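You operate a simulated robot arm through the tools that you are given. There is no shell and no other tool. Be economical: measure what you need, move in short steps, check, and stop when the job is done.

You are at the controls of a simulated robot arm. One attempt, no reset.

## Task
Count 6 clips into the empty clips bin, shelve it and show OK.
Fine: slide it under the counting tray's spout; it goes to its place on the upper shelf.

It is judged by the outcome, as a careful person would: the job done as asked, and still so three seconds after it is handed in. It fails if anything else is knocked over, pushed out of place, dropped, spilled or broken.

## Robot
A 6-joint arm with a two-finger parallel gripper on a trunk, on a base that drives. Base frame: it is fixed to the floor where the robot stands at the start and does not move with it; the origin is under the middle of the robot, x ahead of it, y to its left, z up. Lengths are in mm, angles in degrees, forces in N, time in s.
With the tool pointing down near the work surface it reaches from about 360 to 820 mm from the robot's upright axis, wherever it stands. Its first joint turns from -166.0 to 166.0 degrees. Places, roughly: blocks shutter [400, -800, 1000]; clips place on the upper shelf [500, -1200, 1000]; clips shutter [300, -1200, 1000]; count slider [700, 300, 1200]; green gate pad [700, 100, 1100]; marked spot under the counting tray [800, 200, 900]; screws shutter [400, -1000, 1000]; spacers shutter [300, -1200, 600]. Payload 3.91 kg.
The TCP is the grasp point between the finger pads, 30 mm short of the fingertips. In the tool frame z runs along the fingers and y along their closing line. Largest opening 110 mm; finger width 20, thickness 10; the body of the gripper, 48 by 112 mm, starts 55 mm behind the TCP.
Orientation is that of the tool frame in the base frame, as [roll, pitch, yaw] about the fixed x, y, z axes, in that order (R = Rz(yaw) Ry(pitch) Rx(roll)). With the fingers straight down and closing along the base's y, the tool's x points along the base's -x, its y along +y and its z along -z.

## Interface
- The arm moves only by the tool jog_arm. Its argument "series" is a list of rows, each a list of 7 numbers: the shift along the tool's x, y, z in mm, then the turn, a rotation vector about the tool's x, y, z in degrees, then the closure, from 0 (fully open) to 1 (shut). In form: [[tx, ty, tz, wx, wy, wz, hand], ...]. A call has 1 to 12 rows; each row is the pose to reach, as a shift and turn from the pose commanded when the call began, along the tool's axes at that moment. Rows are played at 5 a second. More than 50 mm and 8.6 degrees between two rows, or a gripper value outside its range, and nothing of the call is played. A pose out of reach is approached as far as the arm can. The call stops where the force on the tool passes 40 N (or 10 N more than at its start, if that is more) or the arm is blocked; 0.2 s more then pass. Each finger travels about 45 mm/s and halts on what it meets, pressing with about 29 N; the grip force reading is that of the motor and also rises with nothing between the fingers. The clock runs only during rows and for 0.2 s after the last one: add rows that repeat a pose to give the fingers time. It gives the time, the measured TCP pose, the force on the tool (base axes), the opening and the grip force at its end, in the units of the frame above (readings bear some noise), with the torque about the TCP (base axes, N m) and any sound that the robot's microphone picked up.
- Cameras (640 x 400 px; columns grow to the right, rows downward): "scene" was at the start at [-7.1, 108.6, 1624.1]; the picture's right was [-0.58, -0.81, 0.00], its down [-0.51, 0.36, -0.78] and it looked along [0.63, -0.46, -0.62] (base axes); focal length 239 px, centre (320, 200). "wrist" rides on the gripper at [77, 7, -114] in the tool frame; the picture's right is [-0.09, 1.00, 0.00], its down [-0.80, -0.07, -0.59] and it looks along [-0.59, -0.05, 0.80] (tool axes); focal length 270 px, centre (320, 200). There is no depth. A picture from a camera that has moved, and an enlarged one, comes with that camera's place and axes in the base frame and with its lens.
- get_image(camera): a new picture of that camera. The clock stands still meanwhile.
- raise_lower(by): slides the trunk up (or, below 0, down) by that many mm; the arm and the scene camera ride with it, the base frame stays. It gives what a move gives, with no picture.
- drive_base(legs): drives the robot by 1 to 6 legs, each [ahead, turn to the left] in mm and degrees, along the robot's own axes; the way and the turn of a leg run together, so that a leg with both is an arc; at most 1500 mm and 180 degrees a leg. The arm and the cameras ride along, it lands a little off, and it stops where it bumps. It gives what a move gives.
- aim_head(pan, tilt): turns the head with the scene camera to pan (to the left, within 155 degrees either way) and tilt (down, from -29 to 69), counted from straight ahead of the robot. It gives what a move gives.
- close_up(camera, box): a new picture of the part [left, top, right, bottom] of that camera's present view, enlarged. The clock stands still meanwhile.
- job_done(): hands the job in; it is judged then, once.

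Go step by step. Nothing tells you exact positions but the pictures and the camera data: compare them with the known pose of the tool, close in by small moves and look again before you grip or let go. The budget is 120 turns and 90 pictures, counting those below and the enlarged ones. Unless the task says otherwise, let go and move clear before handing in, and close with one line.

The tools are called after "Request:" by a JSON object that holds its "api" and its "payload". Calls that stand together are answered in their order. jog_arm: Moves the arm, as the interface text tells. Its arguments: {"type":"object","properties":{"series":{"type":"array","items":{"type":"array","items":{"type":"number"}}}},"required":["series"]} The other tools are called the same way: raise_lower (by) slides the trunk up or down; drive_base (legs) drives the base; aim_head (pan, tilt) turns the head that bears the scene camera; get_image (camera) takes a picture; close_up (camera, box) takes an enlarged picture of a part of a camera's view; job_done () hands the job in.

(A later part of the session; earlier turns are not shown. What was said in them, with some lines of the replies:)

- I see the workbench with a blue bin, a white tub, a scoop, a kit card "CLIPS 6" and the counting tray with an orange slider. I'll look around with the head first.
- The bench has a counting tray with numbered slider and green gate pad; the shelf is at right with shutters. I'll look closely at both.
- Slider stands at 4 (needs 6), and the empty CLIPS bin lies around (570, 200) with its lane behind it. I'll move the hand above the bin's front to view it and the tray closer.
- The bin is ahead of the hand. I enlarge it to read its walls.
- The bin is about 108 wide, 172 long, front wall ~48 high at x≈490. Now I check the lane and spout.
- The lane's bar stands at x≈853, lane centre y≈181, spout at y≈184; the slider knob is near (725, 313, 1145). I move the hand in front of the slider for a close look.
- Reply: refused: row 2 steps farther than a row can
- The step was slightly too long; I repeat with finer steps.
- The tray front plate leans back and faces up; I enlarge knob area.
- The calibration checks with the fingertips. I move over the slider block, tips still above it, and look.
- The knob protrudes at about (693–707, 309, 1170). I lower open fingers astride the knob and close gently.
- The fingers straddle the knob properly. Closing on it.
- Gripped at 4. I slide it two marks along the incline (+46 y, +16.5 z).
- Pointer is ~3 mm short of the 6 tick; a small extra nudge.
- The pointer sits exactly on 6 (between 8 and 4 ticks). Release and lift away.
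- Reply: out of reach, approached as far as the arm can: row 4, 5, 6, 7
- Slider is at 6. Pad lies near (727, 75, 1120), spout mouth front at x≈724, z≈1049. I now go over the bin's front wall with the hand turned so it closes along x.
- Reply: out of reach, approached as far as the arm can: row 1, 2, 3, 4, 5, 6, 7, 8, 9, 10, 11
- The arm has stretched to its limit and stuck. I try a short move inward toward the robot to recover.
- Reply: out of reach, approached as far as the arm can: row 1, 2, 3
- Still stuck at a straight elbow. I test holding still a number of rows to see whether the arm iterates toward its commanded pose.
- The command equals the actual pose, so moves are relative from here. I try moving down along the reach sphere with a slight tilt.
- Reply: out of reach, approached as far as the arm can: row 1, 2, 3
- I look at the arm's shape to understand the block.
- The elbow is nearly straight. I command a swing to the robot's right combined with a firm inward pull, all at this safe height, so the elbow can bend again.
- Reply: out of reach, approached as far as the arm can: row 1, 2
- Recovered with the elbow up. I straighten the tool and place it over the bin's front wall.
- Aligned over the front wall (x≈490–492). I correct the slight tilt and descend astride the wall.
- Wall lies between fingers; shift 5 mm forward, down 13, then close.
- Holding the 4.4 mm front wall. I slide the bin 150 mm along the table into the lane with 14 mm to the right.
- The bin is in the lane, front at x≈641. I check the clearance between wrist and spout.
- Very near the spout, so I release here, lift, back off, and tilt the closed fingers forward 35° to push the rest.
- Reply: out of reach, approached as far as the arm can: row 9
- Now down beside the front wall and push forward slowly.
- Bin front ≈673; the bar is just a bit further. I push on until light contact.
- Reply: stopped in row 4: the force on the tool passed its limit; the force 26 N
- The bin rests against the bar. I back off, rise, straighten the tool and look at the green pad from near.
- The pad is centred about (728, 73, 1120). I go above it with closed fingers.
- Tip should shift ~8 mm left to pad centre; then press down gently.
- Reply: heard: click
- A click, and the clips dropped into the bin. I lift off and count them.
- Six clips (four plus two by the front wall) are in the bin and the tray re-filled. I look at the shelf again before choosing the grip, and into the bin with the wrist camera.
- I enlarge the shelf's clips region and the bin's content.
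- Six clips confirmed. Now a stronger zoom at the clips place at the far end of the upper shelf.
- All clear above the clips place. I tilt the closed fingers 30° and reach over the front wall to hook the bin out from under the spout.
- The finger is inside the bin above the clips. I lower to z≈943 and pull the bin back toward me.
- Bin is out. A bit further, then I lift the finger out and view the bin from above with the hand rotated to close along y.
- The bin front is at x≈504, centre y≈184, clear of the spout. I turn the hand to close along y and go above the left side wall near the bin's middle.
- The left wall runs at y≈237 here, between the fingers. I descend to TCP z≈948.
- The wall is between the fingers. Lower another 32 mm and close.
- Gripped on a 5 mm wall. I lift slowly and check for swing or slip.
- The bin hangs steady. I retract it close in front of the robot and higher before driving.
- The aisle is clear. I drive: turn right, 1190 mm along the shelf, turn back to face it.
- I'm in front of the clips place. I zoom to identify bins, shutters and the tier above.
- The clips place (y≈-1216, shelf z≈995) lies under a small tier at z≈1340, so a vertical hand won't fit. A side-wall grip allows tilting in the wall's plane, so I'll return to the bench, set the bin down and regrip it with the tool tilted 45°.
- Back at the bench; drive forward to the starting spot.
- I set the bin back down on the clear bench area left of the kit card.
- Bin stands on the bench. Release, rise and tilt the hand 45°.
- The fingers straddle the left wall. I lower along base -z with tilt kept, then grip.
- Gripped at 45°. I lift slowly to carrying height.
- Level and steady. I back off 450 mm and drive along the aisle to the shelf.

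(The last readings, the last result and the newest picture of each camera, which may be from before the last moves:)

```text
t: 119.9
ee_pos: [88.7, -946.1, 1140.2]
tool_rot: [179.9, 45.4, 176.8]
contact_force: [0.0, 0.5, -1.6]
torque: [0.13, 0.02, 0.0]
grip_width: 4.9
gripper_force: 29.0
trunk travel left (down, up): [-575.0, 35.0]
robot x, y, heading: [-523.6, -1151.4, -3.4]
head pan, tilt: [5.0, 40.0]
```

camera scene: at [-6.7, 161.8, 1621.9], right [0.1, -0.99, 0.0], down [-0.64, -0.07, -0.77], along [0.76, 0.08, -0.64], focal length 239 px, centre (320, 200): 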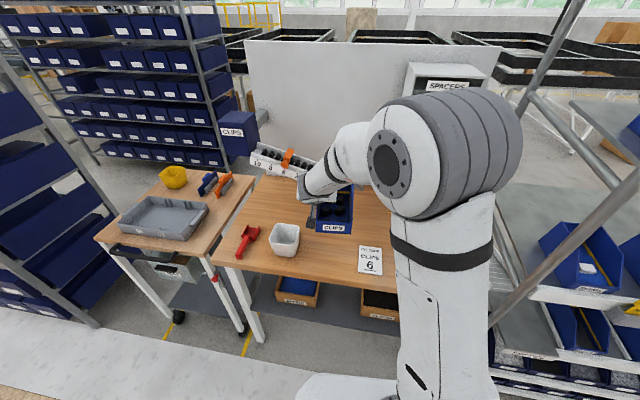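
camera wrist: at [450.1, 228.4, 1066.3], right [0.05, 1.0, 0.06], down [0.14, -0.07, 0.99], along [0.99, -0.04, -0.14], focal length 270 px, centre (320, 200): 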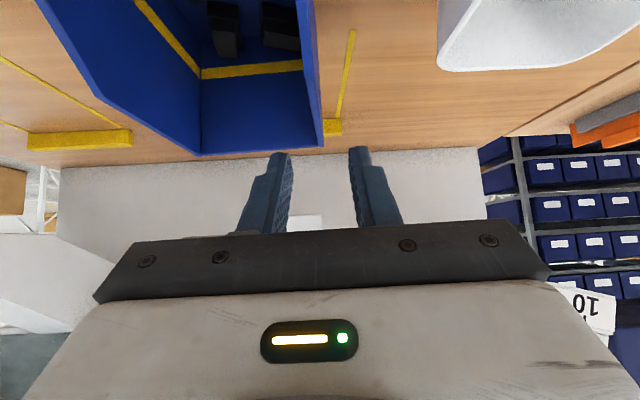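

Correct the heading and swing the arm to the front of the robot.

Request:
{"api": "drive_base", "payload": {"legs": [[0, 3.2]]}}

Request:
{"api": "jog_arm", "payload": {"series": [[-5, -25, 5, 0, 0, 0, 1], [-12, -60, 12, 0, 0, 0, 1], [-20, -95, 20, 0, 0, 0, 1], [-28, -130, 28, 0, 0, 0, 1], [-36, -165, 36, 0, 0, 0, 1], [-44, -200, 44, 0, 0, 0, 1], [-50, -230, 50, 0, 0, 0, 1], [-55, -250, 55, 0, 0, 0, 1]]}}

Request:
{"api": "aim_head", "payload": {"pan": -5, "tilt": 30}}

Request:
{"api": "get_image", "payload": {"camera": "scene"}}

```text
t: 120.7
ee_pos: [76.7, -911.9, 1138.6]
tool_rot: [-180.0, 45.4, -179.8]
contact_force: [0.6, 0.0, -2.4]
torque: [0.12, 0.06, -0.01]
grip_width: 4.6
gripper_force: 29.2
trunk travel left (down, up): [-575.0, 35.0]
robot x, y, heading: [-522.7, -1150.7, -0.6]
head pan, tilt: [5.0, 40.0]
```

```text
t: 122.5
ee_pos: [150.9, -1148.8, 1140.6]
tool_rot: [-179.9, 46.0, -179.9]
contact_force: [0.2, 0.4, -2.6]
torque: [0.14, 0.04, 0.03]
grip_width: 4.9
gripper_force: 29.3
out of reach, approached as far as the arm can: row 8
trunk travel left (down, up): [-575.0, 35.0]
robot x, y, heading: [-518.5, -1150.4, -0.5]
head pan, tilt: [5.0, 40.0]
```

```text
t: 123.2
ee_pos: [150.7, -1147.6, 1140.0]
tool_rot: [-179.7, 45.7, -179.9]
contact_force: [-0.1, -0.1, -2.2]
torque: [0.13, 0.06, 0.04]
grip_width: 5.0
gripper_force: 29.1
trunk travel left (down, up): [-575.0, 35.0]
robot x, y, heading: [-523.8, -1151.4, -0.5]
head pan, tilt: [-5.0, 30.0]
```

```text
17 pictures are left
camera scene: at [-507.6, -1008.3, 1637.2], right [-0.1, -1.0, 0.0], down [-0.5, 0.05, -0.87], along [0.86, -0.08, -0.5], focal length 239 px, centre (320, 200)
```

scene: 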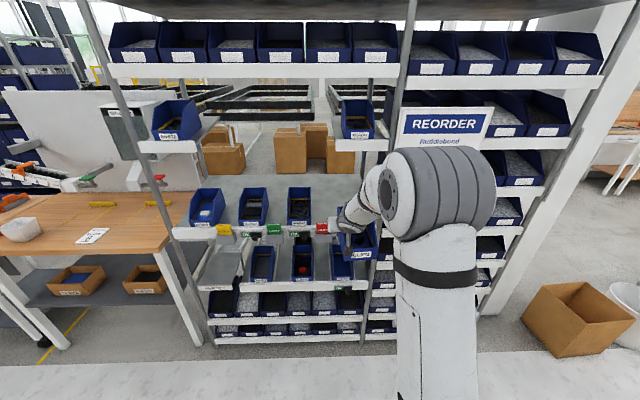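

The tilted hand keeps well outside the tier. I zoom on the clips place and its shutter.

Request:
{"api": "close_up", "payload": {"camera": "scene", "box": [270, 180, 400, 270]}}

```text
4.44 times, centred on (335, 225) of scene
camera zoom: at [-507.6, -1008.3, 1637.2], right [-0.1, -1.0, 0.0], down [-0.5, 0.05, -0.87], along [0.86, -0.08, -0.5], focal length 1062 px, centre (253, 89)
```

zoom: 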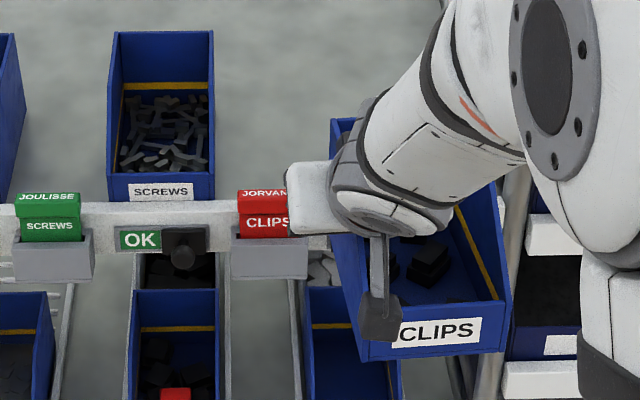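

The place is between screws and the post: bin centre y≈-1216, front x≈391, shelf z≈990. I lower the bin to carrying height 25 mm above shelf level, then drive forward in two steps.

Request:
{"api": "jog_arm", "payload": {"series": [[14, -5, 7, 0, 0, 0, 1], [28, -10, 14, 0, 0, 0, 1], [42, -14, 21, 0, 0, 0, 1]]}}

Request:
{"api": "drive_base", "payload": {"legs": [[200, 0.5]]}}

Request:
{"api": "get_image", "payload": {"camera": "scene"}}

```text
t: 124.0
ee_pos: [135.5, -1162.9, 1093.9]
tool_rot: [-179.9, 45.4, -179.9]
contact_force: [-0.4, 0.6, -2.8]
torque: [0.17, 0.05, 0.05]
grip_width: 5.0
gripper_force: 28.4
out of reach, approached as far as the arm can: row 1
trunk travel left (down, up): [-575.0, 35.0]
robot x, y, heading: [-522.8, -1154.8, -0.7]
head pan, tilt: [-5.0, 30.0]
```

```text
t: 125.7
ee_pos: [338.7, -1161.2, 1094.7]
tool_rot: [-180.0, 45.4, -179.5]
contact_force: [0.6, -0.4, -2.5]
torque: [0.11, 0.04, -0.03]
grip_width: 5.0
gripper_force: 28.6
trunk travel left (down, up): [-575.0, 35.0]
robot x, y, heading: [-317.6, -1152.3, -0.2]
head pan, tilt: [-5.0, 30.0]
```

```text
15 pictures are left
camera scene: at [-306.4, -1010.5, 1637.2], right [-0.09, -1.0, 0.0], down [-0.5, 0.05, -0.87], along [0.86, -0.08, -0.5], focal length 239 px, centre (320, 200)
```

scene: 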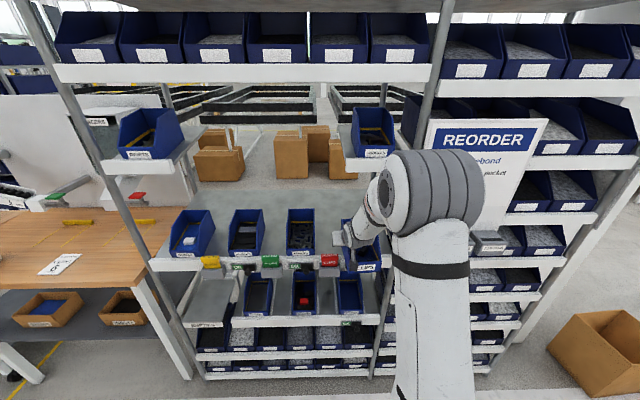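

Request:
{"api": "close_up", "payload": {"camera": "scene", "box": [280, 195, 400, 285]}}

```text
4.44 times, centred on (340, 240) of scene
camera zoom: at [-306.4, -1010.5, 1637.2], right [-0.09, -1.0, 0.0], down [-0.5, 0.05, -0.87], along [0.86, -0.08, -0.5], focal length 1062 px, centre (231, 22)
```

zoom: 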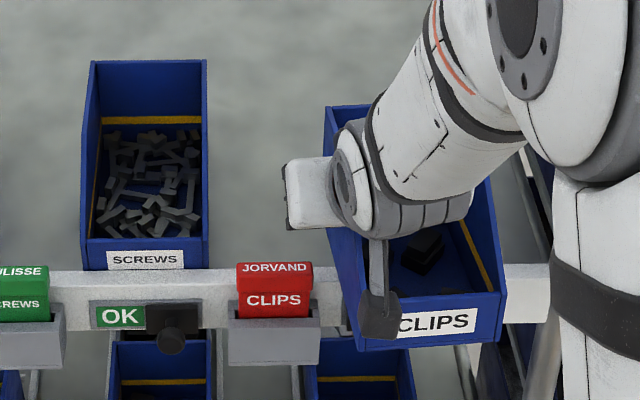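

Bin clears the rail and card. Drive the remaining ~137 mm.

Request:
{"api": "drive_base", "payload": {"legs": [[137, 0]]}}

Request:
{"api": "close_up", "payload": {"camera": "scene", "box": [260, 190, 420, 310]}}

```text
t: 127.0
ee_pos: [481.0, -1157.7, 1094.2]
tool_rot: [180.0, 45.2, -179.2]
contact_force: [-0.2, 0.1, -1.5]
torque: [0.16, 0.02, 0.02]
grip_width: 5.0
gripper_force: 28.9
trunk travel left (down, up): [-575.0, 35.0]
robot x, y, heading: [-179.4, -1155.0, -0.1]
head pan, tilt: [-5.0, 30.0]
```

```text
3.33 times, centred on (340, 250) of scene
camera zoom: at [-164.0, -1011.3, 1637.2], right [-0.09, -1.0, 0.0], down [-0.5, 0.04, -0.87], along [0.86, -0.08, -0.5], focal length 796 px, centre (253, 33)
```

zoom: 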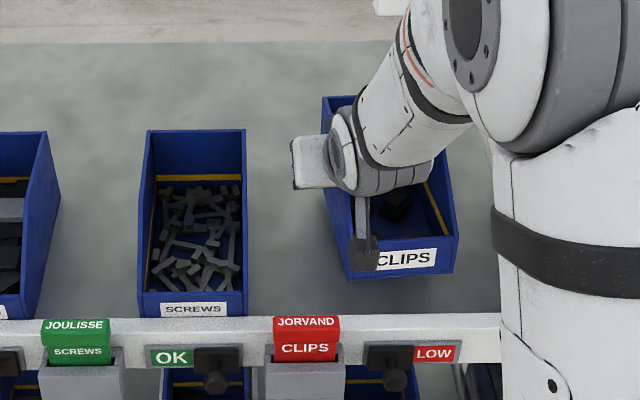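

The clips frame now shows LOW with a black shutter on its left; bin centre is right above the place (target y≈-1216). I lower it gently.

Request:
{"api": "jog_arm", "payload": {"series": [[8, -2, 4, 0, 0, 0, 1], [17, -4, 11.3, 0, 0, 0, 1], [18.4, -4, 12.7, 0, 0, 0, 1], [19.8, -4, 14.1, 0, 0, 0, 1], [21.2, -4, 15.5, 0, 0, 0, 1]]}}

```text
t: 128.2
ee_pos: [474.0, -1162.0, 1070.6]
tool_rot: [-179.9, 45.6, -179.2]
contact_force: [-4.8, -0.9, 8.2]
torque: [-1.05, -0.55, -0.6]
grip_width: 4.8
gripper_force: 28.9
trunk travel left (down, up): [-575.0, 35.0]
robot x, y, heading: [-179.5, -1152.4, 0.0]
head pan, tilt: [-5.0, 30.0]
```

Contact at shelf level. Check, then release.

Request:
{"api": "close_up", "payload": {"camera": "scene", "box": [260, 190, 420, 310]}}

```text
3.33 times, centred on (340, 250) of scene
camera zoom: at [-168.1, -1011.3, 1637.5], right [-0.09, -1.0, 0.0], down [-0.5, 0.04, -0.87], along [0.86, -0.08, -0.5], focal length 796 px, centre (253, 33)
```

zoom: 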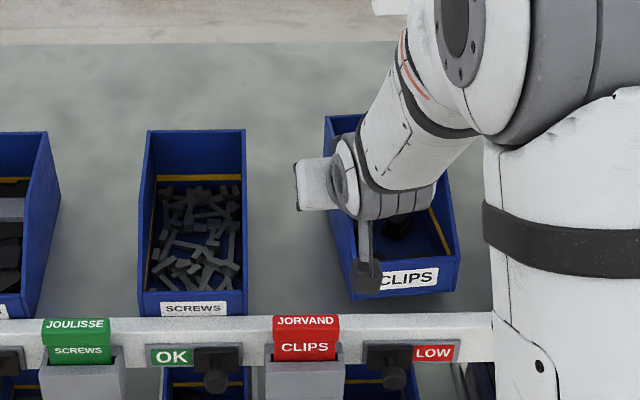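

The bin sits level, centred on its frame (front x≈385, y≈-1218). I open and withdraw along the finger axis.

Request:
{"api": "jog_arm", "payload": {"series": [[0, 0, 0, 0, 0, 0, 0.85], [0, 0, 0, 0, 0, 0, 0.75], [0, 0, 0, 0, 0, 0, 0.75], [0, 0, -25, 0, 0, 0, 0.75], [0, 0, -60, 0, 0, 0, 0.75], [0, 0, -100, 0, 0, 0, 0.75], [0, 0, -145, 0, 0, 0, 0.75], [0, 0, -185, 0, 0, 0, 0.75]]}}

Request:
{"api": "get_image", "payload": {"camera": "scene"}}

```text
t: 130.0
ee_pos: [359.1, -1159.6, 1185.3]
tool_rot: [169.8, 45.6, 167.9]
contact_force: [-0.5, 0.1, -1.1]
torque: [0.0, -0.06, 0.07]
grip_width: 27.5
gripper_force: 0.0
out of reach, approached as far as the arm can: row 7, 8
trunk travel left (down, up): [-575.0, 35.0]
robot x, y, heading: [-181.0, -1153.4, 0.2]
head pan, tilt: [-5.0, 30.0]
```

```text
11 pictures are left
camera scene: at [-168.0, -1011.2, 1637.3], right [-0.09, -1.0, 0.0], down [-0.5, 0.04, -0.87], along [0.86, -0.08, -0.5], focal length 239 px, centre (320, 200)
```

scene: 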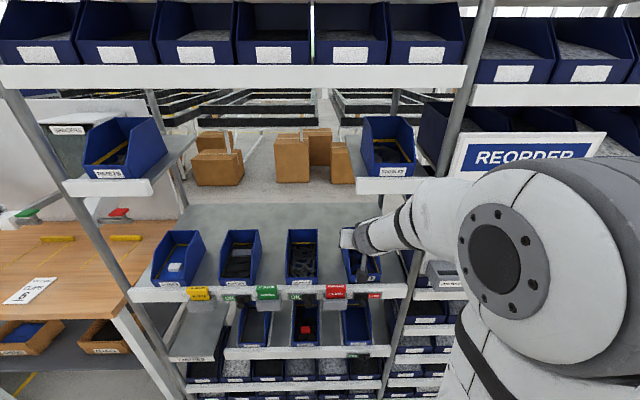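

Bin is shelved. I back the robot 110 mm, re-orient the closed hand at 45° and lower toward the shutter height, still in front of the shelf.

Request:
{"api": "drive_base", "payload": {"legs": [[-130, 0]]}}

Request:
{"api": "jog_arm", "payload": {"series": [[17, -5, 30, 0.4, 0.2, -2.1, 1], [34, -10, 61, 0.8, 0.4, -4.3, 1], [51, -14.5, 92, 1.2, 0.5, -6.4, 1], [67.6, -19.3, 122.5, 1.6, 0.7, -8.5, 1]]}}

Request:
{"api": "get_image", "payload": {"camera": "scene"}}

```text
t: 131.3
ee_pos: [229.1, -1162.4, 1182.0]
tool_rot: [179.2, 45.7, -179.4]
contact_force: [0.1, 0.4, 0.0]
torque: [-0.02, 0.0, 0.03]
grip_width: 27.9
gripper_force: 0.0
trunk travel left (down, up): [-575.0, 35.0]
robot x, y, heading: [-307.5, -1153.5, -0.2]
head pan, tilt: [-5.0, 30.0]
```

```text
t: 132.3
ee_pos: [275.0, -1180.5, 1046.5]
tool_rot: [-170.7, 44.3, -167.4]
contact_force: [-0.2, -0.5, 0.3]
torque: [0.03, 0.01, -0.03]
grip_width: 0.1
gripper_force: 28.6
out of reach, approached as far as the arm can: row 1
trunk travel left (down, up): [-575.0, 35.0]
robot x, y, heading: [-308.5, -1155.6, 0.1]
head pan, tilt: [-5.0, 30.0]
```

```text
10 pictures are left
camera scene: at [-293.1, -1011.3, 1637.3], right [-0.09, -1.0, 0.0], down [-0.5, 0.04, -0.87], along [0.86, -0.08, -0.5], focal length 239 px, centre (320, 200)
```

scene: 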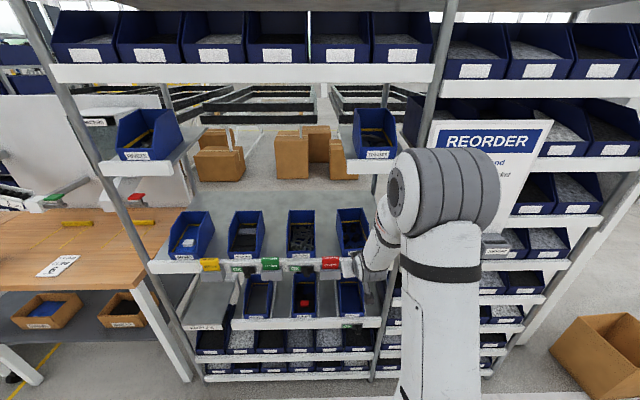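

The orientation had recovered itself, so I undo that turn, then zoom on the shutter.

Request:
{"api": "jog_arm", "payload": {"series": [[0, 7, 0, -0.8, -0.4, 4.2, 1], [0, 15, 0, -1.6, -0.7, 8.5, 1]]}}

Request:
{"api": "close_up", "payload": {"camera": "scene", "box": [290, 200, 400, 290]}}

```text
t: 132.9
ee_pos: [271.6, -1164.5, 1045.7]
tool_rot: [179.1, 45.7, -179.5]
contact_force: [-0.5, -0.4, -0.2]
torque: [0.01, 0.01, -0.04]
grip_width: 0.1
gripper_force: 28.7
trunk travel left (down, up): [-575.0, 35.0]
robot x, y, heading: [-310.5, -1155.1, 0.0]
head pan, tilt: [-5.0, 30.0]
```

```text
4.44 times, centred on (345, 245) of scene
camera zoom: at [-295.2, -1011.1, 1637.3], right [-0.09, -1.0, 0.0], down [-0.5, 0.04, -0.87], along [0.86, -0.08, -0.5], focal length 1062 px, centre (209, 0)
```

zoom: 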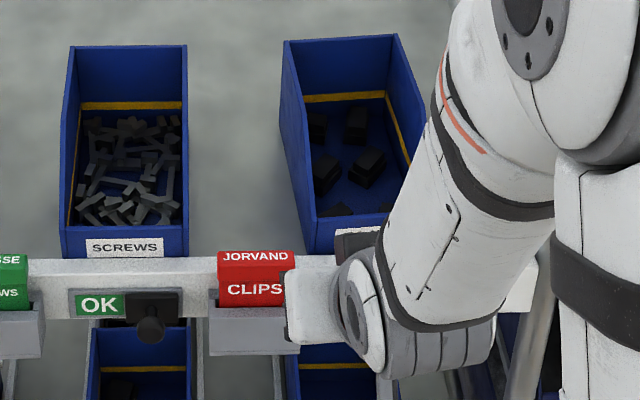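

Bin is well placed. The wrist camera looks straight at the rail; use it.

Request:
{"api": "get_image", "payload": {"camera": "wrist"}}

```text
8 pictures are left
camera wrist: at [135.7, -1161.3, 1070.9], right [0.04, 1.0, 0.07], down [0.13, -0.08, 0.99], along [0.99, -0.03, -0.14], focal length 270 px, centre (320, 200)
```

wrist: 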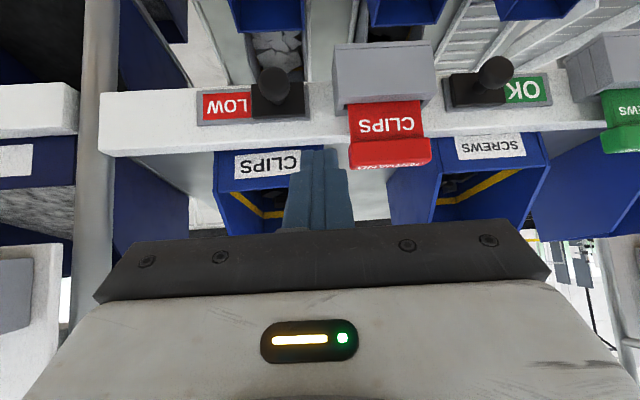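

The shutter knob is at about (325, -1194, 953), with 33 mm free between it and the card holder. I insert the closed fingers there from the front, then check.

Request:
{"api": "jog_arm", "payload": {"series": [[20, -0.5, 19, 0, 0, 0, 1], [40, -1, 39, 0, 0, 0, 1], [55.8, -1, 54.4, 0, 0, 0, 1], [46, -1, 64, 0, 0, 0, 1], [36, -1, 74, 0, 0, 0, 1]]}}

Request:
{"api": "get_image", "payload": {"camera": "wrist"}}

```text
t: 134.1
ee_pos: [298.9, -1164.7, 969.8]
tool_rot: [179.4, 45.7, -179.2]
contact_force: [-0.5, -0.2, 0.0]
torque: [0.0, -0.02, -0.01]
grip_width: 0.2
gripper_force: 29.1
trunk travel left (down, up): [-575.0, 35.0]
robot x, y, heading: [-308.3, -1153.3, -0.0]
head pan, tilt: [-5.0, 30.0]
```

```text
7 pictures are left
camera wrist: at [163.4, -1161.2, 994.7], right [0.04, 1.0, 0.07], down [0.13, -0.08, 0.99], along [0.99, -0.03, -0.14], focal length 270 px, centre (320, 200)
```

wrist: 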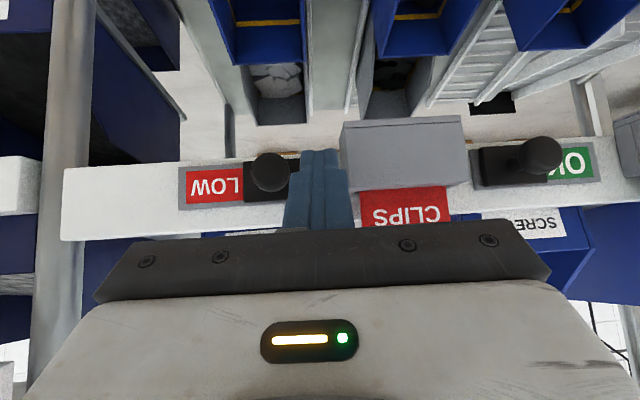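

Perfect placement. A further 9 mm in, then push the shutter to the right (−y) until OK shows.

Request:
{"api": "jog_arm", "payload": {"series": [[-3, 0, 3.2, 0, 0, 0, 1], [-6.3, 0, 6.4, 0, 0, 0, 1], [-6.3, -8, 6.4, 0, 0, 0, 1], [-6.3, -15, 6.4, 0, 0, 0, 1], [-6.3, -22, 6.4, 0, 0, 0, 1], [-6.3, -29, 6.4, 0, 0, 0, 1], [-6.3, -36, 6.4, 0, 0, 0, 1], [-6.3, -43, 6.4, 0, 0, 0, 1], [-6.3, -49, 6.4, 0, 0, 0, 1], [-6.3, -54, 6.4, 0, 0, 0, 1]]}}

Request:
{"api": "get_image", "payload": {"camera": "wrist"}}

```text
t: 136.3
ee_pos: [307.6, -1216.8, 970.0]
tool_rot: [179.3, 45.8, -179.4]
contact_force: [0.0, 0.8, -0.7]
torque: [-0.01, 0.02, -0.01]
grip_width: 0.0
gripper_force: 29.2
trunk travel left (down, up): [-575.0, 35.0]
robot x, y, heading: [-310.6, -1155.3, 0.1]
head pan, tilt: [-5.0, 30.0]
```

```text
6 pictures are left
camera wrist: at [171.9, -1213.8, 994.4], right [0.04, 1.0, 0.07], down [0.13, -0.08, 0.99], along [0.99, -0.03, -0.14], focal length 270 px, centre (320, 200)
```

wrist: 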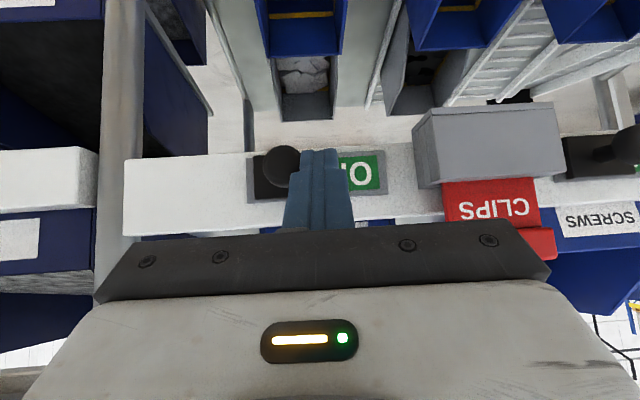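

OK is revealed and LOW covered. A slight extra nudge to the stop, then withdraw straight back and view.

Request:
{"api": "jog_arm", "payload": {"series": [[0, -2, 0, 0, 0, 0, 1], [0, -3, 0, 0, 0, 0, 1], [0, 3, 0, 0, 0, 0, 1], [21, 3, -21, 0, 0, 0, 1], [50, 3, -50, 0, 0, 0, 1]]}}

Request:
{"api": "drive_base", "payload": {"legs": [[-250, 0]]}}

Request:
{"api": "get_image", "payload": {"camera": "wrist"}}

Request:
{"api": "close_up", "payload": {"camera": "scene", "box": [260, 180, 400, 280]}}

```text
t: 137.5
ee_pos: [236.9, -1213.4, 968.1]
tool_rot: [179.1, 45.8, -179.3]
contact_force: [0.0, 0.1, 0.3]
torque: [-0.03, -0.01, -0.04]
grip_width: 0.1
gripper_force: 28.9
trunk travel left (down, up): [-575.0, 35.0]
robot x, y, heading: [-309.5, -1152.9, 0.1]
head pan, tilt: [-5.0, 30.0]
```

```text
t: 139.3
ee_pos: [-16.1, -1213.6, 967.5]
tool_rot: [179.4, 45.8, -179.4]
contact_force: [0.1, -0.8, 0.1]
torque: [-0.01, 0.0, 0.0]
grip_width: 0.2
gripper_force: 29.3
trunk travel left (down, up): [-575.0, 35.0]
robot x, y, heading: [-560.0, -1155.7, -0.0]
head pan, tilt: [-5.0, 30.0]
```

```text
5 pictures are left
camera wrist: at [-151.6, -1210.7, 992.6], right [0.04, 1.0, 0.07], down [0.13, -0.08, 0.99], along [0.99, -0.03, -0.14], focal length 270 px, centre (320, 200)
```

wrist: 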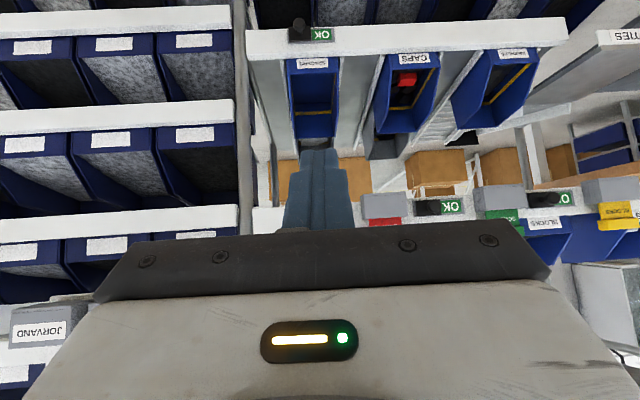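

```text
4.00 times, centred on (330, 230) of scene
camera zoom: at [-548.6, -1010.7, 1637.3], right [-0.09, -1.0, 0.0], down [-0.5, 0.04, -0.87], along [0.86, -0.08, -0.5], focal length 956 px, centre (280, 80)
```

zoom: 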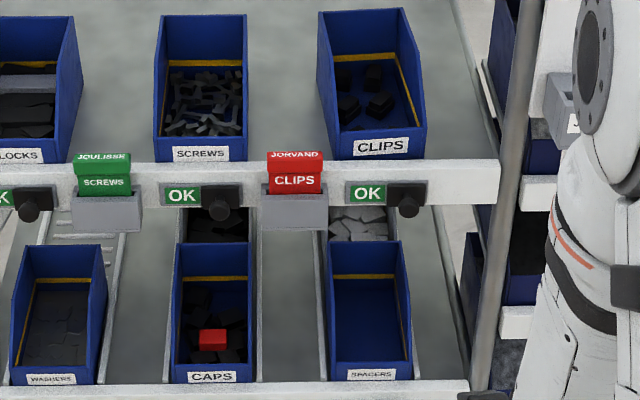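

The CLIPS bin holds 6 clips and stands in its place on the upper shelf. Its frame shows OK like its neighbours', and the hand is clear of the shelf. Handing in.

Request:
{"api": "job_done", "payload": {}}

```text
The job is handed in.
```

The clips bin now holds 6 counted clips, stands in its place on the upper shelf, and its shutter shows OK; the counting slider is left at 6.
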